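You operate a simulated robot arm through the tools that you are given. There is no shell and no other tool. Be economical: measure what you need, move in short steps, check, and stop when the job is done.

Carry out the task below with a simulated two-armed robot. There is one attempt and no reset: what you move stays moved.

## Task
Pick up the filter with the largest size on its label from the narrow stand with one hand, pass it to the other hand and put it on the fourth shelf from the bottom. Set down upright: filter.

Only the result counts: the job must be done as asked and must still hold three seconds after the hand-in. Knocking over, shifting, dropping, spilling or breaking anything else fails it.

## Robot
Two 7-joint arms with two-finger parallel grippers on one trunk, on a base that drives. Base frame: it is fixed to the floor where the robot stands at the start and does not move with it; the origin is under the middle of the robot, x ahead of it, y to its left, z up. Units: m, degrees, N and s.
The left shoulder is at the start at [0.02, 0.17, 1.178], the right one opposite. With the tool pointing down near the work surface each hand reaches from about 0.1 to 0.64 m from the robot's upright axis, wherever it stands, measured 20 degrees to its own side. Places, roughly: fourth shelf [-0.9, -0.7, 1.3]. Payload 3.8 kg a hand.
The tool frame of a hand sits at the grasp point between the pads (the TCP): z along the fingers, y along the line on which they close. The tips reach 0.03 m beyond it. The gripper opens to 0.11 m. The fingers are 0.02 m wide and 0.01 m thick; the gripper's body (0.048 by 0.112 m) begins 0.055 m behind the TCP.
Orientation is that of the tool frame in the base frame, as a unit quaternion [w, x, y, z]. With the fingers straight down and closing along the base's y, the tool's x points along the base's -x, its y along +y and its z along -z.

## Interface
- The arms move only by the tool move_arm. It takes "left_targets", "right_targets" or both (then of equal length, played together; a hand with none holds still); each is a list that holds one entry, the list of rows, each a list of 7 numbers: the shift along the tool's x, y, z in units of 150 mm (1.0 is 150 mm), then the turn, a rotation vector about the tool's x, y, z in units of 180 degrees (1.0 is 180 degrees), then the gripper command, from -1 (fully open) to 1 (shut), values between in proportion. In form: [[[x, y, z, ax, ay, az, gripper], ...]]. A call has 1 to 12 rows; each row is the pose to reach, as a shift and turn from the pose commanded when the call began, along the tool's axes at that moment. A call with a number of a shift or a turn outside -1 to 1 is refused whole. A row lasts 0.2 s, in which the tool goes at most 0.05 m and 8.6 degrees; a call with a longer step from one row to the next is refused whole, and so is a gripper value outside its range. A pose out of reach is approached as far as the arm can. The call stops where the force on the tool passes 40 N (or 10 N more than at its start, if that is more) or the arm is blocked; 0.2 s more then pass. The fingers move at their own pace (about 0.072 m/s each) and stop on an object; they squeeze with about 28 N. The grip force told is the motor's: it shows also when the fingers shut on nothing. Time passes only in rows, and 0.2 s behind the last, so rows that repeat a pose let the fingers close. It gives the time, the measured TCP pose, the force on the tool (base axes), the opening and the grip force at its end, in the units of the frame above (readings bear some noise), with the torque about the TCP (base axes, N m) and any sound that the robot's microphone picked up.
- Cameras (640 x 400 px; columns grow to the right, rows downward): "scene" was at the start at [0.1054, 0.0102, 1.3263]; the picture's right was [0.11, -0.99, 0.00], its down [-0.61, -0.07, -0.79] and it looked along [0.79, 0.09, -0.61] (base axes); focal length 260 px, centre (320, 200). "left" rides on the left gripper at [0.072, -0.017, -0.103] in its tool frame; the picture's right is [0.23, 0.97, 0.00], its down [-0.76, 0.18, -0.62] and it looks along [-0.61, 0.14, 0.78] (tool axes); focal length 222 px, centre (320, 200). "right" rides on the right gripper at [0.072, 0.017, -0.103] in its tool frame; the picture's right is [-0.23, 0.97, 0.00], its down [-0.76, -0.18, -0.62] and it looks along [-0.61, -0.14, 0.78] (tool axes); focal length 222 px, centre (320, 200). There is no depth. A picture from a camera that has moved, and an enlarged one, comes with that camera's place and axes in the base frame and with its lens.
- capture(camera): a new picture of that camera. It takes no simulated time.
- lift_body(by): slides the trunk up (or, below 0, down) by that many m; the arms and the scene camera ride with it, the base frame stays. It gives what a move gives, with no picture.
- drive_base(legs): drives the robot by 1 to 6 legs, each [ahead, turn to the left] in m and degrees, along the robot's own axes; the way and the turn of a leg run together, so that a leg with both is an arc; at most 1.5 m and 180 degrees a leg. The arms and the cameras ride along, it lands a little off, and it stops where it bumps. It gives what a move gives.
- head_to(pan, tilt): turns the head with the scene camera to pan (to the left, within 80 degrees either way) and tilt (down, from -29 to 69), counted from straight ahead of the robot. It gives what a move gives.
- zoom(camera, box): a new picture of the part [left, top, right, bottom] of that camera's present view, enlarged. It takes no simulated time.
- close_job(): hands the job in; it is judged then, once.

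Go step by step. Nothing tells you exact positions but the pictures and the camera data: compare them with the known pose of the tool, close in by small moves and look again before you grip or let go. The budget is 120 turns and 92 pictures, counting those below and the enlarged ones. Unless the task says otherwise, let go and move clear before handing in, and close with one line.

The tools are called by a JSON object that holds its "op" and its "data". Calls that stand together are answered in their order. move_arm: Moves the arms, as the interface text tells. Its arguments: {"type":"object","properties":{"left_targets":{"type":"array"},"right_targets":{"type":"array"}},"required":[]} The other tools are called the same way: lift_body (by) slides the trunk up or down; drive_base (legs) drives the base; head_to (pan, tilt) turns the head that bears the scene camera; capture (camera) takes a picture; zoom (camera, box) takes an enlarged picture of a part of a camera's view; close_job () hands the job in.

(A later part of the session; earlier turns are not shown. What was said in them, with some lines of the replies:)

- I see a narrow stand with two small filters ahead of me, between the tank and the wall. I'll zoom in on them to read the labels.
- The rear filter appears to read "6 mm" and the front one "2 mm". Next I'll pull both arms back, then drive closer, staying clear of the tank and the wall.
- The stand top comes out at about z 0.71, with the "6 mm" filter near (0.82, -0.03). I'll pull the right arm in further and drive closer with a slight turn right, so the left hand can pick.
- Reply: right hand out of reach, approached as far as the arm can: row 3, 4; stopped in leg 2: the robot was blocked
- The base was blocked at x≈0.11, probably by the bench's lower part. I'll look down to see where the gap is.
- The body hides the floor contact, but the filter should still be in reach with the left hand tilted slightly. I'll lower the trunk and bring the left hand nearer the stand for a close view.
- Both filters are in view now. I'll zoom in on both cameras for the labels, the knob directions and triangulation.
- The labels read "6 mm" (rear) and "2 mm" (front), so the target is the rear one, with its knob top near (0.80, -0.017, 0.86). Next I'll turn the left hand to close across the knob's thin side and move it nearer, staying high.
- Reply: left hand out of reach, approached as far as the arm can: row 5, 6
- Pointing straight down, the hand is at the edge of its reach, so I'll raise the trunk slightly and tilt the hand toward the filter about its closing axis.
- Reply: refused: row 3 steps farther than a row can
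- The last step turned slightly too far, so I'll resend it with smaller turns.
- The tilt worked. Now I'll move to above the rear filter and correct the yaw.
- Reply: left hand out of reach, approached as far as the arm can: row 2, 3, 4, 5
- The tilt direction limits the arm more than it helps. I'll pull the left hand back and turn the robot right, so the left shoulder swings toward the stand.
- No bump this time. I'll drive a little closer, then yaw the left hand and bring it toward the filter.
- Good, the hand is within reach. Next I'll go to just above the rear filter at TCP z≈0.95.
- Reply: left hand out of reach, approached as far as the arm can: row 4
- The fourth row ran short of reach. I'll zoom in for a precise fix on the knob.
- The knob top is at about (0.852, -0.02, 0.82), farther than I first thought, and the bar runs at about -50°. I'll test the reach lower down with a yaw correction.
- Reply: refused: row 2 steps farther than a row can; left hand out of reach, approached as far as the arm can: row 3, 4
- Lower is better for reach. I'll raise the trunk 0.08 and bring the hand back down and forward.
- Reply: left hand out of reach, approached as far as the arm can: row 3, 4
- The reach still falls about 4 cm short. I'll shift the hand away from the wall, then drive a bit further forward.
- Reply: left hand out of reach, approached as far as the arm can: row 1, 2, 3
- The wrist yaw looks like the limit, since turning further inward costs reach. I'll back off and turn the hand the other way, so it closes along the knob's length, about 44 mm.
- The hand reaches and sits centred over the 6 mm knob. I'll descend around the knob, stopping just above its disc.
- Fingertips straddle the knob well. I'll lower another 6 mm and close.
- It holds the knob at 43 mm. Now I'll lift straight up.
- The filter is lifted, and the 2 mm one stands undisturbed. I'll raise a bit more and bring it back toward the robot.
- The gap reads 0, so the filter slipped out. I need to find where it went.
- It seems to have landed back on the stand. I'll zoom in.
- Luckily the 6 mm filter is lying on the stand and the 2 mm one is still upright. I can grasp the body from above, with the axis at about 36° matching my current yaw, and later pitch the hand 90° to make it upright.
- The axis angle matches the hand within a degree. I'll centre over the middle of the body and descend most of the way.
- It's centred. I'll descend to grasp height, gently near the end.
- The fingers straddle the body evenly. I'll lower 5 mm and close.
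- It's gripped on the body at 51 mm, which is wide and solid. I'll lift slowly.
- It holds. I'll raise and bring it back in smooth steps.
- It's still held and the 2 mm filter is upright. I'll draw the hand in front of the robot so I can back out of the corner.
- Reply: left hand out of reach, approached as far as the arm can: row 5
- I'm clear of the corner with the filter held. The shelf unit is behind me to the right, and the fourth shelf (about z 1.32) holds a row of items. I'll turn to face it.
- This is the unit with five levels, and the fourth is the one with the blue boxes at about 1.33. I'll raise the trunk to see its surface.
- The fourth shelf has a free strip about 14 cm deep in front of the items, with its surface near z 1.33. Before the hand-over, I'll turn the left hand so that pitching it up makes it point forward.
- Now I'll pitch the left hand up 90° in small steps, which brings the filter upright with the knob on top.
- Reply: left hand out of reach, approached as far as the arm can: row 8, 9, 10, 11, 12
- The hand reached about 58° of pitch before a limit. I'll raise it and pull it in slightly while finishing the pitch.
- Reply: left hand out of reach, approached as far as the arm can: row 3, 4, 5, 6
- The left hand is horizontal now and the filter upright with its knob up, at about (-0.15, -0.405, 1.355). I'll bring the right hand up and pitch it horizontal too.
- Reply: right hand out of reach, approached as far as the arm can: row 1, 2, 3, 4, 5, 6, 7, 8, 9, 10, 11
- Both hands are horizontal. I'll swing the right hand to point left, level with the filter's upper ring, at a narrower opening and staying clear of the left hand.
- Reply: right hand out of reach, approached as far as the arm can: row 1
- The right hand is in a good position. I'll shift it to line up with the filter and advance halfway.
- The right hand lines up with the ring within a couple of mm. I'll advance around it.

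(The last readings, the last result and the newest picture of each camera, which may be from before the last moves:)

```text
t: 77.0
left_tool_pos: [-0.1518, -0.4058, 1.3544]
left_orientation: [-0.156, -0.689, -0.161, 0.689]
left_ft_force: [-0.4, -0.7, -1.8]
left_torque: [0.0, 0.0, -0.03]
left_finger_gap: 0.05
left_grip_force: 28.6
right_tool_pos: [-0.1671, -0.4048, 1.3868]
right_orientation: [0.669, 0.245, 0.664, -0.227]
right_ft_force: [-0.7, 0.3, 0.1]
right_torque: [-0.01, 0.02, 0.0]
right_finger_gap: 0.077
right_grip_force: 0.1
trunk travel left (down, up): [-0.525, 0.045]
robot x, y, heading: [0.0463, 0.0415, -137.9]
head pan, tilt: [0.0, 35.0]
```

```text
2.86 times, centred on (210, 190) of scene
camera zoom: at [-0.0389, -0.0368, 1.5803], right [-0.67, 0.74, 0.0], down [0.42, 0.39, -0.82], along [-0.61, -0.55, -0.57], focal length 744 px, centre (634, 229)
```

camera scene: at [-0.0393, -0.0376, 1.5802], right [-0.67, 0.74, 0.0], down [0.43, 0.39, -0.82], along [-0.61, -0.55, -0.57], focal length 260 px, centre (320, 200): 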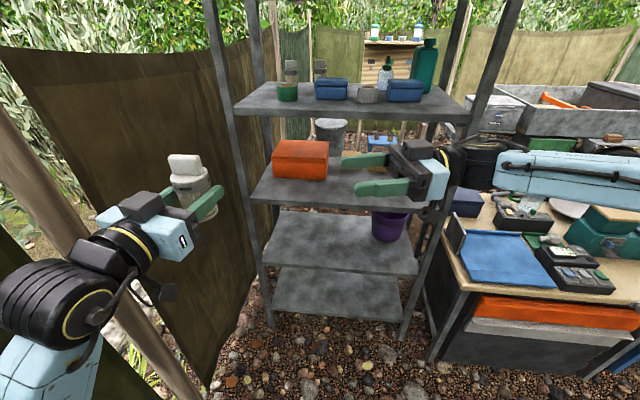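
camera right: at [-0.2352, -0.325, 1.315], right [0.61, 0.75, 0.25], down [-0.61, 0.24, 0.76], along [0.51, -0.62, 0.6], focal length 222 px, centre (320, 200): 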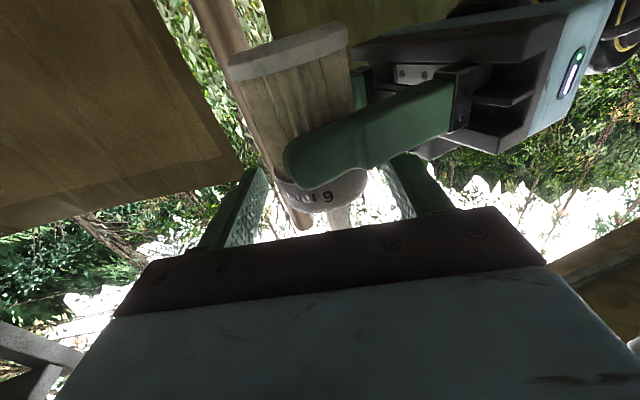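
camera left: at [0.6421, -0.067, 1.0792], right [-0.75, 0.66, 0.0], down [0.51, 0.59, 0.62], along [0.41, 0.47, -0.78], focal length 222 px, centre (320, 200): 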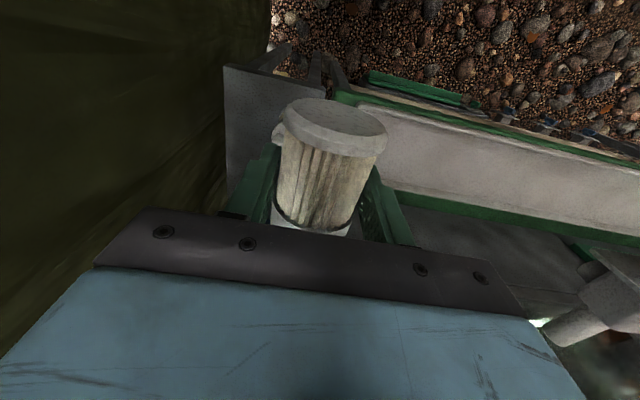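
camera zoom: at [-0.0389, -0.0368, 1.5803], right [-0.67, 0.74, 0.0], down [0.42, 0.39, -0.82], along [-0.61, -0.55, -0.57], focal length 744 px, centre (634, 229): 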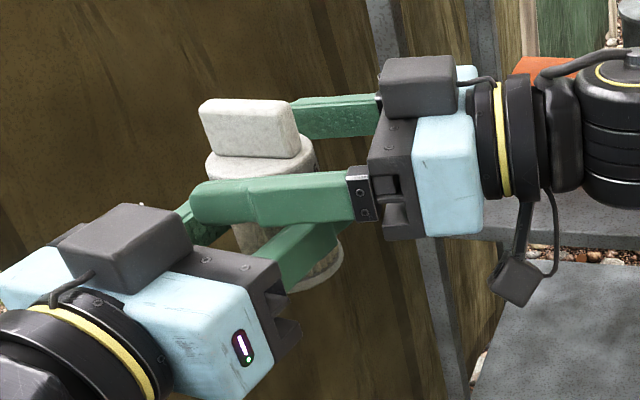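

The right fingers straddle the ring. I'll close the right hand while the left keeps its hold.

{"op": "move_arm", "data": {"right_targets": [[[0, 0, 0, 0, 0, 0, -0.1], [0, 0, 0, 0, 0, 0, 0.3], [0, 0, 0, 0, 0, 0, 1], [0, 0, 0, 0, 0, 0, 1], [0, 0, 0, 0, 0, 0, 1]]]}}

{"op": "zoom", "data": {"camera": "scene", "box": [120, 120, 300, 260]}}

{"op": "capture", "data": {"camera": "right"}}

```text
t: 78.2
left_tool_pos: [-0.1522, -0.4053, 1.3541]
left_orientation: [0.156, 0.689, 0.162, -0.689]
left_ft_force: [-9.2, -16.0, 1.2]
left_torque: [0.42, -0.45, -0.09]
left_finger_gap: 0.0503
left_grip_force: 28.0
right_tool_pos: [-0.1645, -0.404, 1.3854]
right_orientation: [0.669, 0.243, 0.665, -0.226]
right_ft_force: [10.2, 16.0, 0.1]
right_torque: [0.04, 0.16, 0.34]
right_finger_gap: 0.0508
right_grip_force: 28.2
trunk travel left (down, up): [-0.525, 0.045]
robot x, y, heading: [0.0373, 0.0368, -138.0]
head pan, tilt: [0.0, 35.0]
```

```text
2.86 times, centred on (210, 190) of scene
camera zoom: at [-0.0391, -0.0366, 1.5803], right [-0.67, 0.74, 0.0], down [0.42, 0.39, -0.82], along [-0.61, -0.55, -0.57], focal length 744 px, centre (634, 229)
```

zoom: 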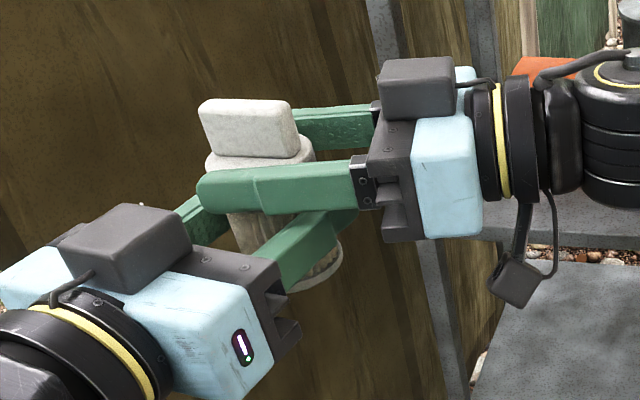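

```text
33 pictures are left
camera right: at [-0.2342, -0.3242, 1.3148], right [0.61, 0.75, 0.25], down [-0.61, 0.23, 0.76], along [0.51, -0.61, 0.6], focal length 222 px, centre (320, 200)
```

right: 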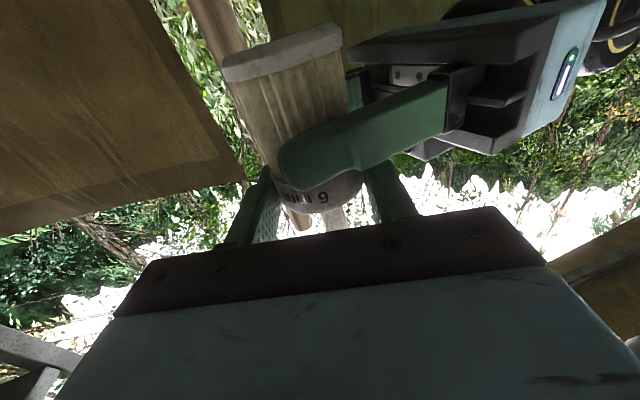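

Both hands hold it, with about 18 N of sideways stress between them. I'll relieve that slightly on the right, then open the left.

{"op": "move_arm", "data": {"right_targets": [[[0, 0.02, 0, 0, 0, 0, 1], [0, 0.035, 0, 0, 0, 0, 1]]]}}

```text
t: 78.8
left_tool_pos: [-0.1501, -0.4046, 1.3541]
left_orientation: [-0.154, -0.689, -0.159, 0.69]
left_ft_force: [-3.0, 1.6, 0.2]
left_torque: [0.13, -0.37, -0.24]
left_finger_gap: 0.0503
left_grip_force: 27.8
right_tool_pos: [-0.1648, -0.4017, 1.3862]
right_orientation: [0.668, 0.246, 0.664, -0.229]
right_ft_force: [3.9, -1.3, -0.9]
right_torque: [-0.16, 0.25, 0.28]
right_finger_gap: 0.0509
right_grip_force: 28.0
trunk travel left (down, up): [-0.525, 0.045]
robot x, y, heading: [0.0403, 0.0329, -138.0]
head pan, tilt: [0.0, 35.0]
```

The stress is relieved. Now I'll open the left hand and back it straight away.

{"op": "move_arm", "data": {"left_targets": [[[0, 0, 0, 0, 0, 0, 0.0], [0, 0, 0, 0, 0, 0, -0.5], [0, 0, 0, 0, 0, 0, -0.6], [0, 0, -0.15, 0, 0, 0, -0.6], [0, 0, -0.35, 0, 0, 0, -0.6], [0, 0, -0.6, 0, 0, 0, -0.6]]]}}

{"op": "capture", "data": {"camera": "scene"}}

{"op": "capture", "data": {"camera": "right"}}

```text
t: 80.2
left_tool_pos: [-0.1049, -0.4241, 1.3141]
left_orientation: [-0.164, -0.686, -0.166, 0.689]
left_ft_force: [-4.0, 6.5, 1.2]
left_torque: [0.01, -0.08, -0.21]
left_finger_gap: 0.0923
left_grip_force: 4.2
left hand out of reach, approached as far as the arm can: row 4, 5, 6
right_tool_pos: [-0.1615, -0.4018, 1.3865]
right_orientation: [0.668, 0.245, 0.665, -0.227]
right_ft_force: [4.7, -6.7, -1.0]
right_torque: [-0.43, -0.21, -0.1]
right_finger_gap: 0.0505
right_grip_force: 27.5
trunk travel left (down, up): [-0.525, 0.045]
robot x, y, heading: [0.0448, 0.0395, -137.9]
head pan, tilt: [0.0, 35.0]
```

```text
32 pictures are left
camera scene: at [-0.0369, -0.0367, 1.5804], right [-0.67, 0.74, 0.0], down [0.42, 0.39, -0.82], along [-0.61, -0.55, -0.57], focal length 260 px, centre (320, 200)
```

scene: 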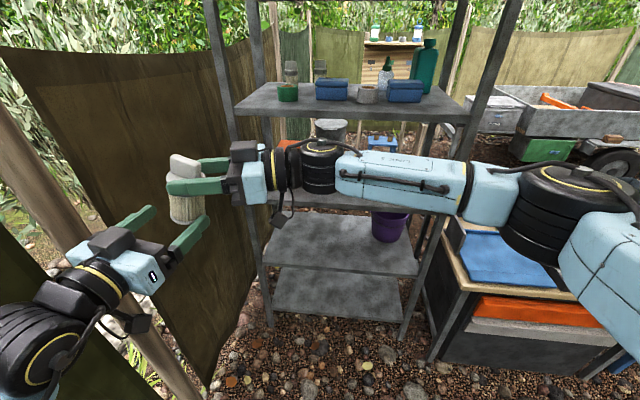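

```text
31 pictures are left
camera right: at [-0.2302, -0.3209, 1.3159], right [0.61, 0.75, 0.25], down [-0.61, 0.24, 0.76], along [0.51, -0.61, 0.6], focal length 222 px, centre (320, 200)
```

right: 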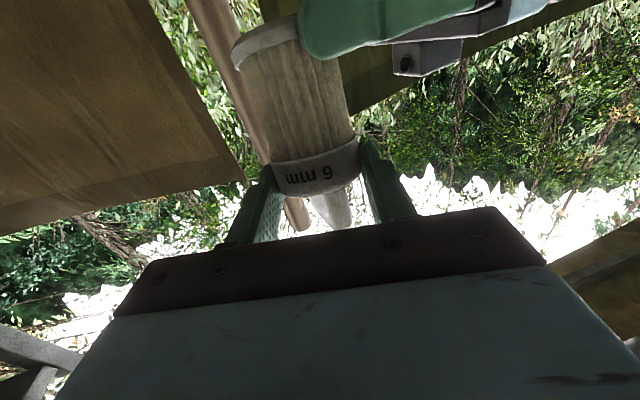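

The left hand couldn't back straight off and is touching the filter's rim. I'll ease it right to centre, then drop it down clear below.

{"op": "move_arm", "data": {"left_targets": [[[0, -0.05, 0, 0, 0, 0, -1], [0.1, -0.06, 0, 0, 0, 0, -1], [0.25, -0.06, 0, 0, 0, 0, -1], [0.45, -0.06, 0, 0, 0, 0, -1]]]}}

{"op": "capture", "data": {"camera": "right"}}

{"op": "zoom", "data": {"camera": "scene", "box": [60, 120, 300, 300]}}

```text
t: 81.2
left_tool_pos: [-0.1099, -0.418, 1.25]
left_orientation: [-0.162, -0.687, -0.165, 0.689]
left_ft_force: [-0.2, 0.4, 0.4]
left_torque: [-0.02, 0.01, 0.01]
left_finger_gap: 0.1101
left_grip_force: 0.1
right_tool_pos: [-0.1633, -0.4005, 1.386]
right_orientation: [0.668, 0.244, 0.665, -0.228]
right_ft_force: [0.2, 0.4, 0.2]
right_torque: [0.01, 0.02, -0.02]
right_finger_gap: 0.0504
right_grip_force: 28.5
trunk travel left (down, up): [-0.525, 0.045]
robot x, y, heading: [0.0429, 0.0356, -137.7]
head pan, tilt: [0.0, 35.0]
```

```text
30 pictures are left
camera right: at [-0.2316, -0.3207, 1.3153], right [0.61, 0.75, 0.25], down [-0.61, 0.24, 0.76], along [0.51, -0.62, 0.6], focal length 222 px, centre (320, 200)
```

right: 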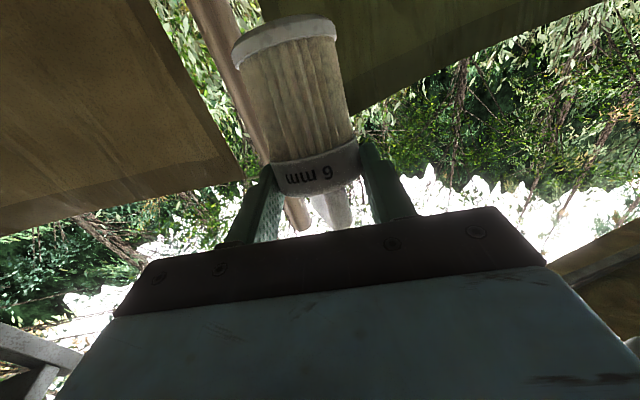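

```text
2.22 times, centred on (180, 210) of scene
camera zoom: at [-0.0383, -0.0367, 1.5803], right [-0.67, 0.74, 0.0], down [0.42, 0.39, -0.82], along [-0.61, -0.55, -0.57], focal length 579 px, centre (631, 178)
```

zoom: 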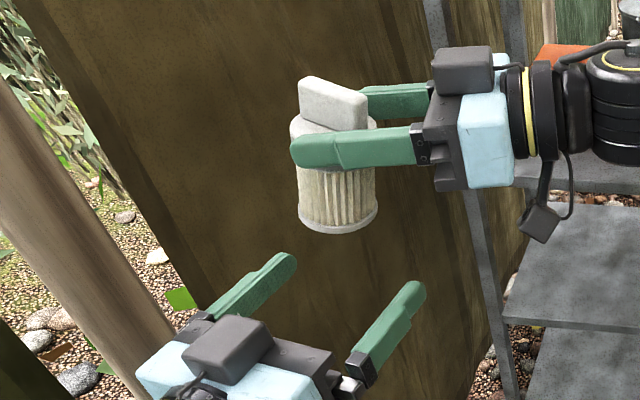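

The right hand holds it alone and the left is clear. The filter may have tilted slightly in the grip, so I'll zoom to measure it.

{"op": "zoom", "data": {"camera": "scene", "box": [160, 140, 240, 230]}}

```text
4.44 times, centred on (200, 185) of scene
camera zoom: at [-0.0383, -0.0367, 1.5803], right [-0.67, 0.74, 0.0], down [0.42, 0.39, -0.82], along [-0.61, -0.55, -0.57], focal length 1158 px, centre (853, 267)
```

zoom: 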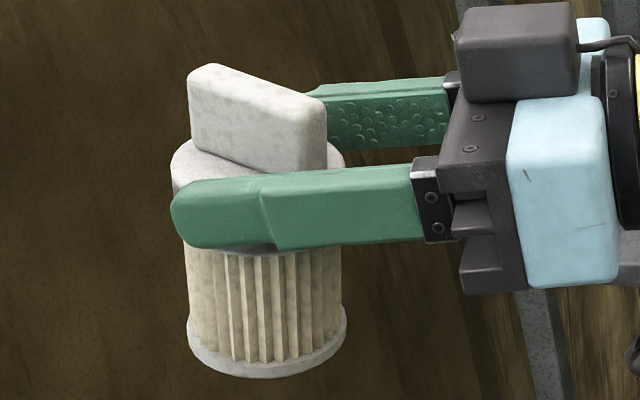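

The filter is tilted about 13° in the grip, with its base swung outward. I'll pitch the right hand to bring it vertical and check.

{"op": "move_arm", "data": {"right_targets": [[[0, 0, 0, 0, 0.04, 0, 1], [0, 0, 0, 0, 0.075, 0, 1]]]}}

{"op": "zoom", "data": {"camera": "scene", "box": [160, 140, 240, 230]}}

```text
t: 81.8
left_tool_pos: [-0.1123, -0.4176, 1.2488]
left_orientation: [-0.163, -0.687, -0.167, 0.688]
left_ft_force: [0.7, 0.7, 0.2]
left_torque: [-0.01, -0.01, 0.03]
left_finger_gap: 0.1102
left_grip_force: 0.0
right_tool_pos: [-0.1631, -0.4002, 1.3859]
right_orientation: [0.585, 0.271, 0.738, -0.198]
right_ft_force: [-0.1, 0.4, 0.3]
right_torque: [0.02, 0.01, 0.01]
right_finger_gap: 0.0504
right_grip_force: 28.3
trunk travel left (down, up): [-0.525, 0.045]
robot x, y, heading: [0.047, 0.0421, -137.5]
head pan, tilt: [0.0, 35.0]
```

```text
4.44 times, centred on (200, 185) of scene
camera zoom: at [-0.0385, -0.0368, 1.5803], right [-0.67, 0.74, 0.0], down [0.42, 0.39, -0.82], along [-0.61, -0.55, -0.57], focal length 1158 px, centre (853, 267)
```

zoom: 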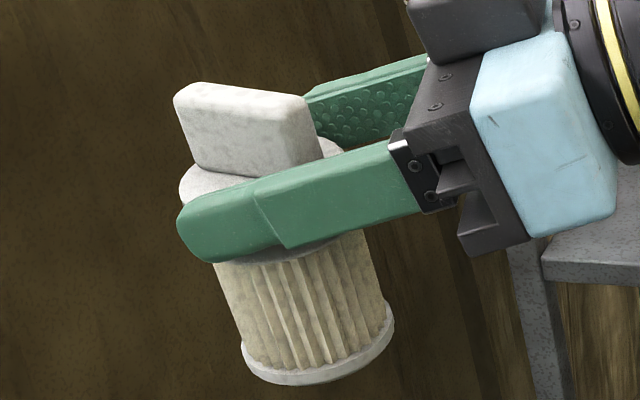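

The filter is vertical again in the right hand. Now I'll swing the right hand back toward pointing forward while moving right, away from the left hand.

{"op": "move_arm", "data": {"right_targets": [[[0.037, 0.023, -0.15, 0, 0, 0, 1], [0.073, 0.047, -0.3, 0.04, -0.001, 0.01, 1], [0.11, 0.07, -0.445, 0.084, -0.002, 0.02, 1], [0.147, 0.093, -0.59, 0.128, -0.003, 0.031, 1], [0.183, 0.117, -0.74, 0.172, -0.0045, 0.042, 1], [0.22, 0.14, -0.89, 0.216, -0.0057, 0.0526, 1], [0.22, 0.14, -0.89, 0.26, -0.007, 0.063, 1], [0.22, 0.14, -0.89, 0.304, -0.008, 0.074, 1], [0.22, 0.14, -0.89, 0.348, -0.009, 0.085, 1], [0.22, 0.14, -0.89, 0.392, -0.01, 0.095, 1], [0.22, 0.14, -0.89, 0.436, -0.011, 0.106, 1], [0.22, 0.14, -0.89, 0.48, -0.0125, 0.117, 1]]]}}

{"op": "head_to", "data": {"pan": 0, "tilt": 20}}

{"op": "capture", "data": {"camera": "scene"}}

```text
t: 84.4
left_tool_pos: [-0.1106, -0.4177, 1.2498]
left_orientation: [-0.163, -0.687, -0.166, 0.689]
left_ft_force: [0.4, 0.7, -0.4]
left_torque: [0.0, 0.0, -0.04]
left_finger_gap: 0.1101
left_grip_force: 0.1
right_tool_pos: [-0.2564, -0.2984, 1.3857]
right_orientation: [0.279, 0.711, 0.337, -0.551]
right_ft_force: [0.2, -0.8, -0.5]
right_torque: [0.04, 0.01, -0.04]
right_finger_gap: 0.0503
right_grip_force: 28.1
trunk travel left (down, up): [-0.525, 0.045]
robot x, y, heading: [0.0461, 0.035, -137.7]
head pan, tilt: [0.0, 35.0]
```

```text
t: 85.2
left_tool_pos: [-0.112, -0.4172, 1.2491]
left_orientation: [-0.162, -0.687, -0.165, 0.689]
left_ft_force: [0.4, 0.1, 0.3]
left_torque: [0.02, 0.01, 0.02]
left_finger_gap: 0.1102
left_grip_force: 0.0
right_tool_pos: [-0.2568, -0.2975, 1.3854]
right_orientation: [0.281, 0.71, 0.338, -0.551]
right_ft_force: [-0.4, -0.2, -0.5]
right_torque: [0.01, 0.0, -0.02]
right_finger_gap: 0.0502
right_grip_force: 28.0
trunk travel left (down, up): [-0.525, 0.045]
robot x, y, heading: [0.0429, 0.0372, -137.6]
head pan, tilt: [0.0, 20.0]
```

```text
26 pictures are left
camera scene: at [-0.043, -0.0399, 1.6041], right [-0.67, 0.74, 0.0], down [0.25, 0.23, -0.94], along [-0.7, -0.63, -0.34], focal length 260 px, centre (320, 200)
```

scene: 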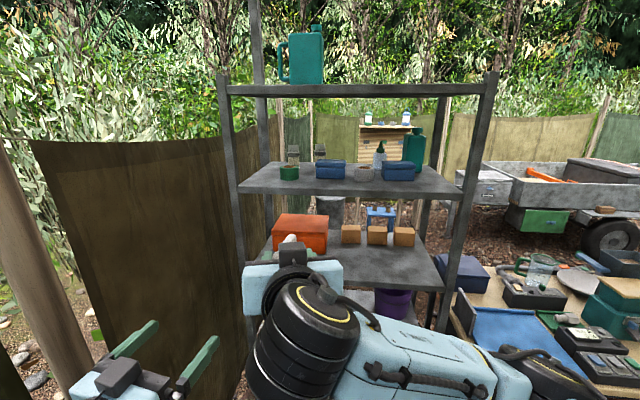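

I'll fold the left hand down and back so it can't touch the shelf unit, then measure the shelf edge again.

{"op": "move_arm", "data": {"left_targets": [[[0, 0, 0, 0, 0.045, 0, -1], [0, 0, 0, 0, 0.09, 0, -1], [0, 0, 0, 0, 0.135, 0, -1], [0, 0, -0.05, 0, 0.18, 0, -1], [0, 0, -0.1, 0, 0.225, 0, -1], [0, 0, -0.2, 0, 0.27, 0, -1], [0, 0, -0.3, 0, 0.315, 0, -1], [0, 0, -0.4, 0, 0.36, 0, -1], [0, 0, -0.5, 0, 0.405, 0, -1], [0, 0, -0.6, 0, 0.45, 0, -1], [0, 0, -0.7, 0, 0.49, 0, -1], [0, 0, -0.8, 0, 0.5, 0, -1]]]}}

{"op": "zoom", "data": {"camera": "scene", "box": [220, 120, 480, 280]}}

```text
t: 87.8
left_tool_pos: [-0.0049, -0.3605, 1.2477]
left_orientation: [0.0, 0.972, 0.234, 0.0]
left_ft_force: [0.1, 0.7, -0.5]
left_torque: [-0.01, 0.01, 0.0]
left_finger_gap: 0.1098
left_grip_force: 0.1
right_tool_pos: [-0.2558, -0.2983, 1.386]
right_orientation: [0.28, 0.71, 0.338, -0.551]
right_ft_force: [0.6, -0.6, -0.2]
right_torque: [0.04, -0.02, -0.02]
right_finger_gap: 0.0501
right_grip_force: 28.6
trunk travel left (down, up): [-0.525, 0.045]
robot x, y, heading: [0.0418, 0.0366, -138.0]
head pan, tilt: [0.0, 20.0]
```

```text
2.46 times, centred on (350, 200) of scene
camera zoom: at [-0.042, -0.0397, 1.6042], right [-0.67, 0.74, 0.0], down [0.25, 0.23, -0.94], along [-0.7, -0.63, -0.34], focal length 641 px, centre (246, 200)
```

zoom: 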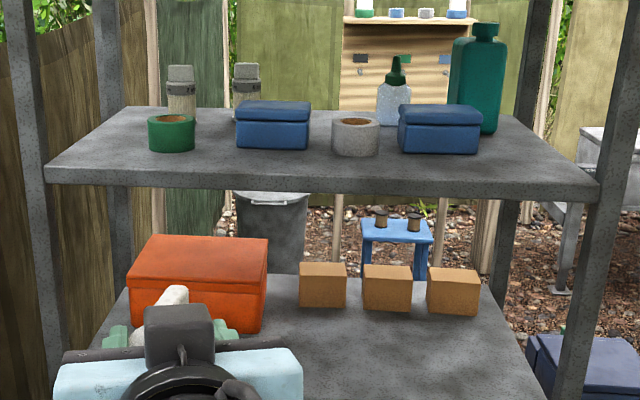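

The front edge is about 0.80 m ahead of the camera at z≈1.34, and skewed by about 5°. I'll aim for the free strip in front of the right-hand blue box. First I'll lift the right hand and move it to the right.

{"op": "move_arm", "data": {"right_targets": [[[-0.12, -0.2, -0.06, 0.011, 0, 0.003, 1], [-0.24, -0.4, -0.12, 0.022, 0, 0.005, 1], [-0.34, -0.6, -0.18, 0.033, 0, 0.008, 1], [-0.42, -0.8, -0.24, 0.044, -0.001, 0.011, 1], [-0.5, -0.967, -0.3, 0.054, -0.001, 0.013, 1]]]}}

{"op": "capture", "data": {"camera": "scene"}}

```text
t: 89.0
left_tool_pos: [-0.0072, -0.3594, 1.246]
left_orientation: [-0.001, 0.972, 0.235, -0.001]
left_ft_force: [-0.3, -0.3, 0.6]
left_torque: [-0.03, -0.02, -0.02]
left_finger_gap: 0.11
left_grip_force: 0.0
right_tool_pos: [-0.358, -0.1873, 1.466]
right_orientation: [0.231, 0.738, 0.275, -0.572]
right_ft_force: [-0.2, -0.4, -0.8]
right_torque: [-0.02, -0.06, 0.02]
right_finger_gap: 0.0499
right_grip_force: 27.4
trunk travel left (down, up): [-0.525, 0.045]
robot x, y, heading: [0.0426, 0.0353, -137.9]
head pan, tilt: [0.0, 20.0]
```

```text
24 pictures are left
camera scene: at [-0.043, -0.0398, 1.6041], right [-0.67, 0.74, 0.0], down [0.25, 0.23, -0.94], along [-0.7, -0.63, -0.34], focal length 260 px, centre (320, 200)
```

scene: 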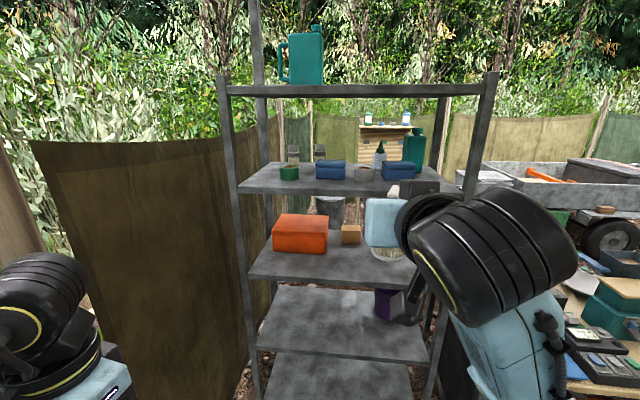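

Now I'll drive toward the shelf in two steps, checking partway.

{"op": "drive_base", "data": {"legs": [[0, -12], [0.3, 0], [0, 7]]}}

{"op": "capture", "data": {"camera": "scene"}}

```text
t: 92.4
left_tool_pos: [-0.2973, -0.5046, 1.2473]
left_orientation: [-0.002, 0.981, 0.192, -0.001]
left_ft_force: [-0.2, 0.1, 0.2]
left_torque: [0.01, -0.01, -0.02]
left_finger_gap: 0.1099
left_grip_force: 0.1
right_tool_pos: [-0.634, -0.3006, 1.4654]
right_orientation: [0.205, 0.749, 0.242, -0.583]
right_ft_force: [0.6, -0.9, -0.7]
right_torque: [0.02, 0.01, 0.01]
right_finger_gap: 0.0501
right_grip_force: 28.1
trunk travel left (down, up): [-0.525, 0.045]
robot x, y, heading: [-0.2138, -0.1135, -142.5]
head pan, tilt: [0.0, 20.0]
```

```text
23 pictures are left
camera scene: at [-0.3067, -0.1826, 1.6041], right [-0.6, 0.8, 0.0], down [0.27, 0.21, -0.94], along [-0.75, -0.57, -0.34], focal length 260 px, centre (320, 200)
```

scene: 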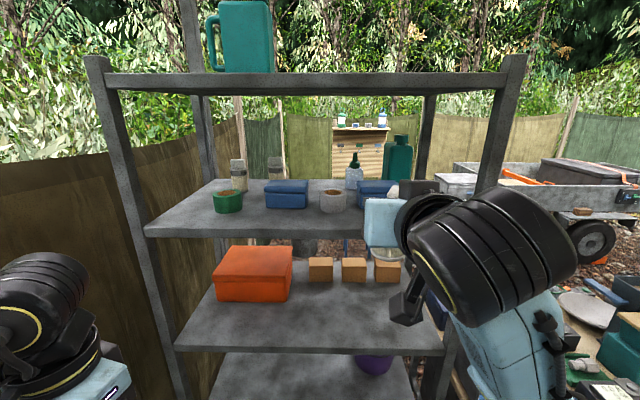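

{"op": "zoom", "data": {"camera": "scene", "box": [130, 140, 450, 290]}}

```text
2.00 times, centred on (290, 215) of scene
camera zoom: at [-0.3067, -0.1826, 1.6041], right [-0.6, 0.8, 0.0], down [0.27, 0.21, -0.94], along [-0.75, -0.57, -0.34], focal length 521 px, centre (380, 170)
```

zoom: 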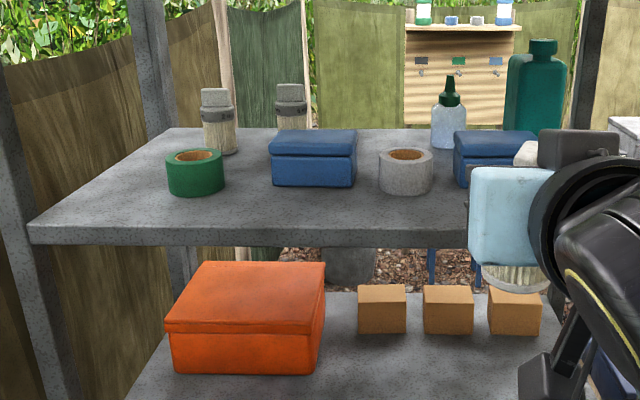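

The shelf is square to me now. The front edge is 0.535 m ahead of the camera at z≈1.338, and the boxes start about 0.128 m behind it. I'll drive the last 0.13 m.

{"op": "drive_base", "data": {"legs": [[0.13, 0]]}}

{"op": "zoom", "data": {"camera": "scene", "box": [130, 140, 450, 340]}}

```text
t: 93.6
left_tool_pos: [-0.4, -0.5815, 1.248]
left_orientation: [0.0, 0.982, 0.19, -0.001]
left_ft_force: [-0.3, 0.0, -0.4]
left_torque: [0.03, -0.01, -0.01]
left_finger_gap: 0.1099
left_grip_force: 0.2
right_tool_pos: [-0.7359, -0.3783, 1.4664]
right_orientation: [0.205, 0.749, 0.242, -0.582]
right_ft_force: [0.7, 0.7, -0.6]
right_torque: [0.03, -0.02, -0.01]
right_finger_gap: 0.0503
right_grip_force: 27.9
trunk travel left (down, up): [-0.525, 0.045]
robot x, y, heading: [-0.3174, -0.1921, -142.8]
head pan, tilt: [0.0, 20.0]
```

```text
2.00 times, centred on (290, 240) of scene
camera zoom: at [-0.4095, -0.2595, 1.6042], right [-0.6, 0.8, 0.0], down [0.27, 0.21, -0.94], along [-0.75, -0.57, -0.34], focal length 521 px, centre (380, 120)
```

zoom: 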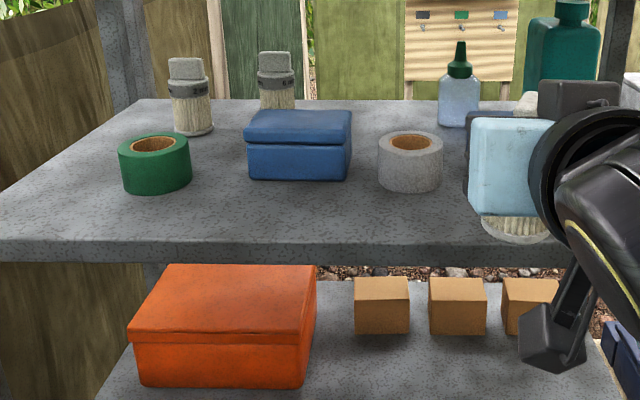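

Everything measures consistently. I'll move the right hand in over the free strip, about 4 cm behind the front edge, while still high.

{"op": "move_arm", "data": {"right_targets": [[[-0.047, -0.09, 0.18, 0, 0, 0, 1], [-0.094, -0.18, 0.36, 0, 0, 0, 1], [-0.141, -0.27, 0.55, 0, 0, 0, 1], [-0.188, -0.362, 0.73, 0, 0, 0, 1]]]}}

{"op": "zoom", "data": {"camera": "scene", "box": [230, 130, 490, 320]}}

{"op": "capture", "data": {"camera": "right"}}

```text
t: 94.6
left_tool_pos: [-0.4017, -0.5822, 1.2472]
left_orientation: [-0.001, 0.982, 0.19, -0.001]
left_ft_force: [0.6, -0.3, 0.7]
left_torque: [-0.03, -0.05, 0.01]
left_finger_gap: 0.1099
left_grip_force: 0.0
right_tool_pos: [-0.8608, -0.4033, 1.4655]
right_orientation: [0.205, 0.749, 0.242, -0.581]
right_ft_force: [1.0, 0.0, 0.0]
right_torque: [0.04, -0.01, 0.02]
right_finger_gap: 0.05
right_grip_force: 28.1
trunk travel left (down, up): [-0.525, 0.045]
robot x, y, heading: [-0.3172, -0.189, -143.1]
head pan, tilt: [0.0, 20.0]
```

```text
2.11 times, centred on (360, 225) of scene
camera zoom: at [-0.4105, -0.2599, 1.6041], right [-0.6, 0.8, 0.0], down [0.27, 0.21, -0.94], along [-0.75, -0.57, -0.34], focal length 548 px, centre (236, 147)
```

zoom: 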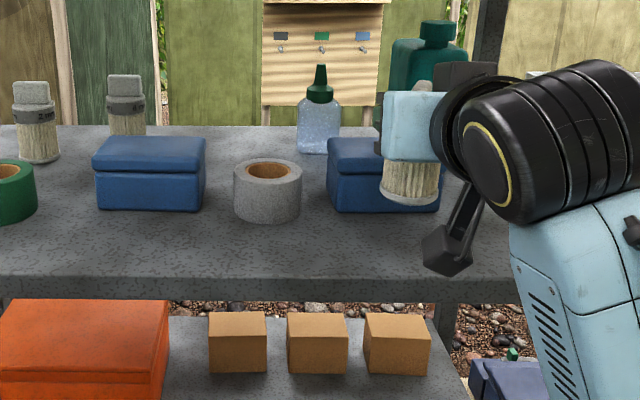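

```text
19 pictures are left
camera right: at [-0.7564, -0.3461, 1.421], right [0.54, -0.81, 0.25], down [0.22, 0.41, 0.88], along [-0.81, -0.42, 0.4], focal length 222 px, centre (320, 200)
```

right: 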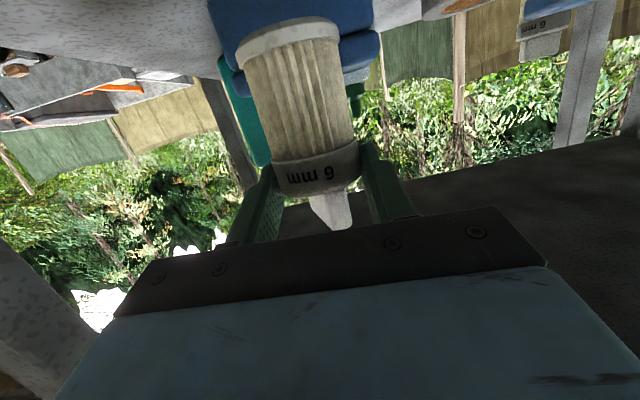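

The filter is over the free strip at the right depth. I'll lower it most of the way and check.

{"op": "move_arm", "data": {"right_targets": [[[0.097, -0.0025, 0.024, 0, 0, 0, 1], [0.194, -0.005, 0.048, 0, 0, 0, 1], [0.291, -0.0075, 0.0717, 0, 0, 0, 1]]]}}

{"op": "zoom", "data": {"camera": "scene", "box": [340, 170, 480, 280]}}

```text
t: 95.4
left_tool_pos: [-0.4001, -0.5819, 1.247]
left_orientation: [-0.001, 0.982, 0.191, -0.001]
left_ft_force: [0.0, -0.2, -0.7]
left_torque: [0.01, 0.0, -0.02]
left_finger_gap: 0.1099
left_grip_force: 0.0
right_tool_pos: [-0.8586, -0.4033, 1.4198]
right_orientation: [0.205, 0.748, 0.242, -0.583]
right_ft_force: [0.3, -0.3, -1.7]
right_torque: [0.01, -0.04, 0.0]
right_finger_gap: 0.05
right_grip_force: 28.5
trunk travel left (down, up): [-0.525, 0.045]
robot x, y, heading: [-0.3196, -0.1922, -142.9]
head pan, tilt: [0.0, 20.0]
```

```text
3.64 times, centred on (410, 225) of scene
camera zoom: at [-0.4095, -0.2596, 1.6041], right [-0.6, 0.8, 0.0], down [0.27, 0.21, -0.94], along [-0.75, -0.57, -0.34], focal length 947 px, centre (-7, 109)
```

zoom: 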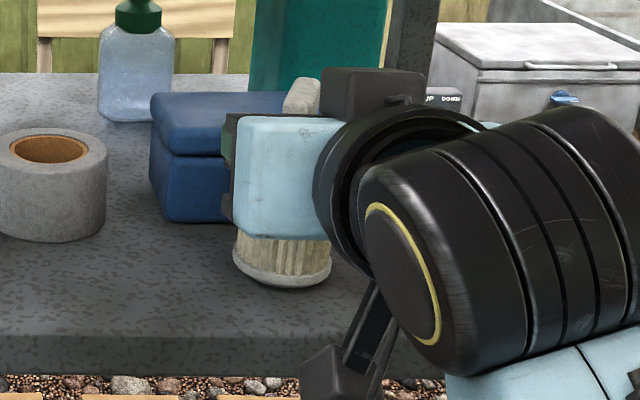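

The base is about 1 cm above the surface. I'll lower it in small steps until it touches.

{"op": "move_arm", "data": {"right_targets": [[[0.02, -0.0005, 0.005, 0, 0, 0, 1], [0.039, -0.001, 0.0096, 0, 0, 0, 1], [0.055, -0.0014, 0.0135, 0, 0, 0, 1], [0.065, -0.0017, 0.016, 0, 0, 0, 1]]]}}

```text
t: 96.4
left_tool_pos: [-0.4001, -0.5819, 1.2474]
left_orientation: [0.0, 0.982, 0.191, -0.001]
left_ft_force: [-0.7, 0.4, -0.1]
left_torque: [0.02, -0.01, 0.01]
left_finger_gap: 0.11
left_grip_force: 0.0
right_tool_pos: [-0.8585, -0.4023, 1.4136]
right_orientation: [0.207, 0.746, 0.241, -0.586]
right_ft_force: [-6.3, -2.0, 23.9]
right_torque: [0.16, 0.54, -0.01]
right_finger_gap: 0.0505
right_grip_force: 27.7
trunk travel left (down, up): [-0.525, 0.045]
robot x, y, heading: [-0.3174, -0.1905, -142.9]
head pan, tilt: [0.0, 20.0]
```

There's contact at 24 N. I'll check how the base sits.

{"op": "zoom", "data": {"camera": "scene", "box": [380, 210, 430, 270]}}

{"op": "capture", "data": {"camera": "right"}}

```text
6.67 times, centred on (405, 240) of scene
camera zoom: at [-0.4084, -0.2594, 1.6044], right [-0.6, 0.8, 0.0], down [0.27, 0.21, -0.94], along [-0.75, -0.57, -0.34], focal length 1736 px, centre (-247, -67)
```

zoom: 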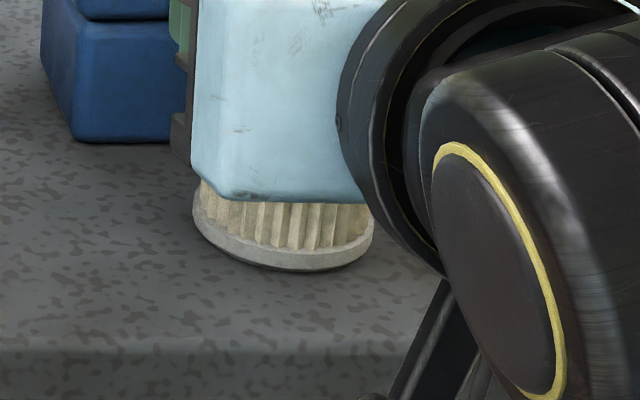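

```text
16 pictures are left
camera right: at [-0.7538, -0.3458, 1.3692], right [0.54, -0.8, 0.25], down [0.23, 0.42, 0.88], along [-0.81, -0.42, 0.41], focal length 222 px, centre (320, 200)
```

right: 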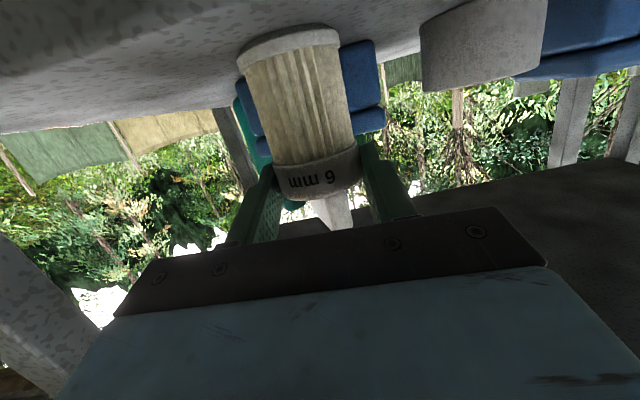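

Touching first on the right rim, the filter is tilted a few degrees sideways. I'll roll the hand slightly to seat it flat and watch the torque.

{"op": "move_arm", "data": {"right_targets": [[[-0.02, 0, -0.004, 0, 0, -0.01, 1], [-0.01, 0, -0.002, 0, 0, -0.022, 1], [0.0, 0, 0, 0, 0, -0.022, 1]]]}}

```text
t: 97.2
left_tool_pos: [-0.3999, -0.5815, 1.2464]
left_orientation: [-0.001, 0.982, 0.191, -0.002]
left_ft_force: [0.8, -0.1, 0.1]
left_torque: [0.0, -0.04, 0.0]
left_finger_gap: 0.1103
left_grip_force: 0.0
right_tool_pos: [-0.8567, -0.4036, 1.413]
right_orientation: [0.186, 0.738, 0.267, -0.591]
right_ft_force: [0.1, -4.0, 18.4]
right_torque: [-0.77, -0.07, -0.02]
right_finger_gap: 0.0502
right_grip_force: 27.9
trunk travel left (down, up): [-0.525, 0.045]
robot x, y, heading: [-0.3155, -0.1928, -143.0]
head pan, tilt: [0.0, 20.0]
```

That's slightly over-rolled, so I'll roll back about half.

{"op": "move_arm", "data": {"right_targets": [[[-0.01, 0, 0, 0, 0, 0.006, 1], [-0.005, 0, 0, 0, 0, 0.012, 1], [0.0, 0, 0, 0, 0, 0.012, 1]]]}}

{"op": "zoom", "data": {"camera": "scene", "box": [380, 210, 430, 270]}}

```text
t: 98.0
left_tool_pos: [-0.3987, -0.5817, 1.248]
left_orientation: [-0.002, 0.982, 0.19, -0.002]
left_ft_force: [-0.2, 0.6, 0.8]
left_torque: [-0.02, -0.04, -0.02]
left_finger_gap: 0.1098
left_grip_force: 0.0
right_tool_pos: [-0.858, -0.4021, 1.4129]
right_orientation: [0.196, 0.744, 0.253, -0.587]
right_ft_force: [0.3, -1.0, 15.4]
right_torque: [-0.16, 0.26, 0.05]
right_finger_gap: 0.05
right_grip_force: 28.0
trunk travel left (down, up): [-0.525, 0.045]
robot x, y, heading: [-0.3137, -0.1903, -143.0]
head pan, tilt: [0.0, 20.0]
```

```text
6.67 times, centred on (405, 240) of scene
camera zoom: at [-0.4079, -0.2595, 1.6043], right [-0.6, 0.8, 0.0], down [0.27, 0.21, -0.94], along [-0.75, -0.57, -0.34], focal length 1736 px, centre (-247, -67)
```

zoom: 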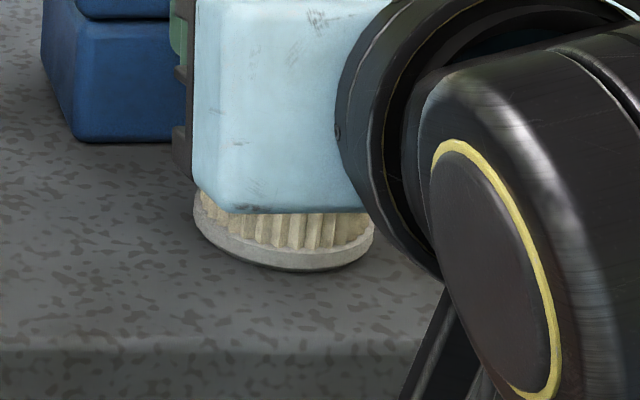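

It sits flat with the torque balanced. I'll ease the pressure slightly and open the right hand.

{"op": "move_arm", "data": {"right_targets": [[[-0.018, 0, -0.004, 0, 0, 0, 1], [-0.018, 0, -0.004, 0, 0, 0, 0.3], [-0.018, 0, -0.004, 0, 0, 0, -0.2], [-0.018, 0, -0.004, 0, 0, 0, -0.6], [-0.018, 0, -0.004, 0, 0, 0, -0.7], [-0.018, 0, -0.004, 0, 0, 0, -0.7]]]}}

{"op": "capture", "data": {"camera": "right"}}

```text
t: 99.4
left_tool_pos: [-0.4003, -0.5821, 1.2472]
left_orientation: [-0.002, 0.982, 0.191, -0.001]
left_ft_force: [-0.4, 0.2, -0.2]
left_torque: [-0.01, -0.02, -0.02]
left_finger_gap: 0.1102
left_grip_force: 0.0
right_tool_pos: [-0.8597, -0.4026, 1.4133]
right_orientation: [0.196, 0.745, 0.254, -0.585]
right_ft_force: [-1.4, 0.0, 0.7]
right_torque: [0.0, -0.01, 0.04]
right_finger_gap: 0.0935
right_grip_force: 0.1
trunk travel left (down, up): [-0.525, 0.045]
robot x, y, heading: [-0.3149, -0.1911, -142.6]
head pan, tilt: [0.0, 20.0]
```

```text
14 pictures are left
camera right: at [-0.7558, -0.344, 1.3693], right [0.55, -0.81, 0.22], down [0.23, 0.39, 0.89], along [-0.8, -0.44, 0.4], focal length 222 px, centre (320, 200)
```

right: 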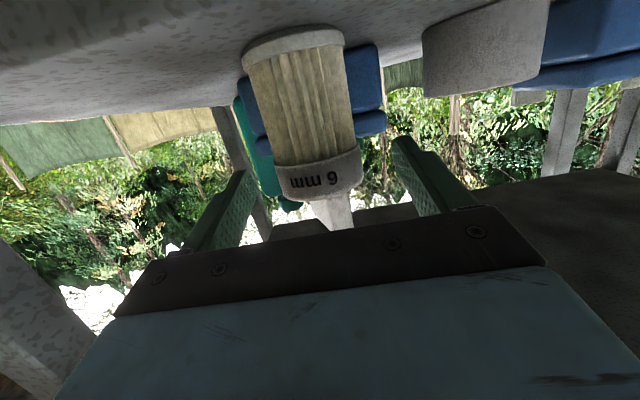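

The filter stands free. I'll back the right hand straight out along its fingers.

{"op": "move_arm", "data": {"right_targets": [[[0, 0, -0.15, 0, 0, 0, -0.7], [0, 0, -0.3, 0, 0, 0, -0.7], [0, 0, -0.5, 0, 0, 0, -0.7], [0, 0, -0.7, 0, 0, 0, -0.7], [0, 0, -0.8, 0, 0, 0, -0.7]]]}}

{"op": "drive_base", "data": {"legs": [[-0.2, 0]]}}

{"op": "capture", "data": {"camera": "scene"}}

{"op": "capture", "data": {"camera": "right"}}

```text
t: 100.6
left_tool_pos: [-0.4011, -0.5829, 1.2481]
left_orientation: [0.0, 0.982, 0.191, -0.001]
left_ft_force: [0.2, 0.0, 0.4]
left_torque: [0.0, 0.0, 0.0]
left_finger_gap: 0.11
left_grip_force: 0.0
right_tool_pos: [-0.7666, -0.3319, 1.4418]
right_orientation: [0.196, 0.745, 0.254, -0.585]
right_ft_force: [1.1, 0.1, 0.3]
right_torque: [-0.01, 0.0, 0.0]
right_finger_gap: 0.0937
right_grip_force: 0.1
trunk travel left (down, up): [-0.525, 0.045]
robot x, y, heading: [-0.3194, -0.1899, -143.0]
head pan, tilt: [0.0, 20.0]
```

```text
t: 102.2
left_tool_pos: [-0.2408, -0.4614, 1.2471]
left_orientation: [0.0, 0.981, 0.192, -0.001]
left_ft_force: [1.0, 0.7, 0.0]
left_torque: [0.01, 0.01, 0.01]
left_finger_gap: 0.1099
left_grip_force: 0.0
right_tool_pos: [-0.6058, -0.2119, 1.4425]
right_orientation: [0.196, 0.745, 0.253, -0.586]
right_ft_force: [-0.5, 0.0, 0.7]
right_torque: [-0.01, 0.0, 0.01]
right_finger_gap: 0.0935
right_grip_force: 0.0
trunk travel left (down, up): [-0.525, 0.045]
robot x, y, heading: [-0.1577, -0.0705, -142.7]
head pan, tilt: [0.0, 20.0]
```

```text
13 pictures are left
camera scene: at [-0.2505, -0.1394, 1.6041], right [-0.6, 0.8, 0.0], down [0.27, 0.21, -0.94], along [-0.75, -0.57, -0.34], focal length 260 px, centre (320, 200)
```

scene: 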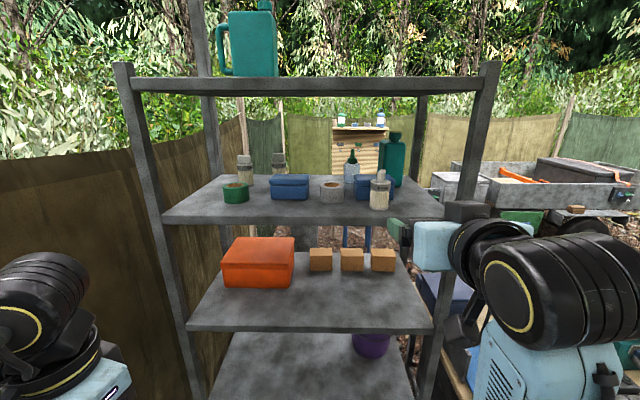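

```text
12 pictures are left
camera right: at [-0.5038, -0.1536, 1.3977], right [0.55, -0.81, 0.22], down [0.23, 0.4, 0.89], along [-0.8, -0.44, 0.4], focal length 222 px, centre (320, 200)
```

right: 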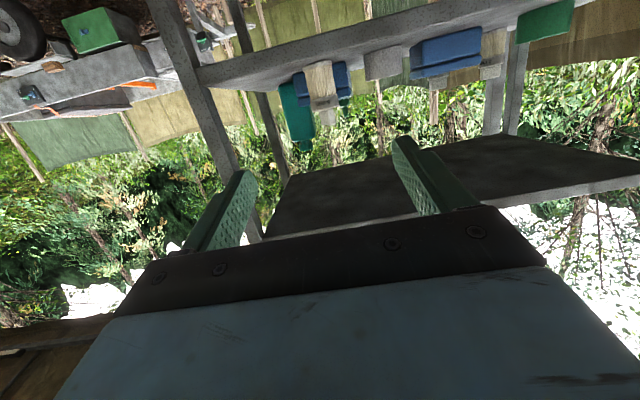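

The 6 mm filter stands upright on the fourth shelf, and the neighbouring items are untouched. Both hands are clear, so I'm handing in.

{"op": "close_job", "data": {}}

```text
The job is handed in.
```

The 6 mm filter, the largest size on the stand, was passed from the left hand to the right and now stands upright on the fourth shelf. It slipped from the left hand once and fell on its side on the stand; I picked it up again, and the 2 mm filter stayed upright.
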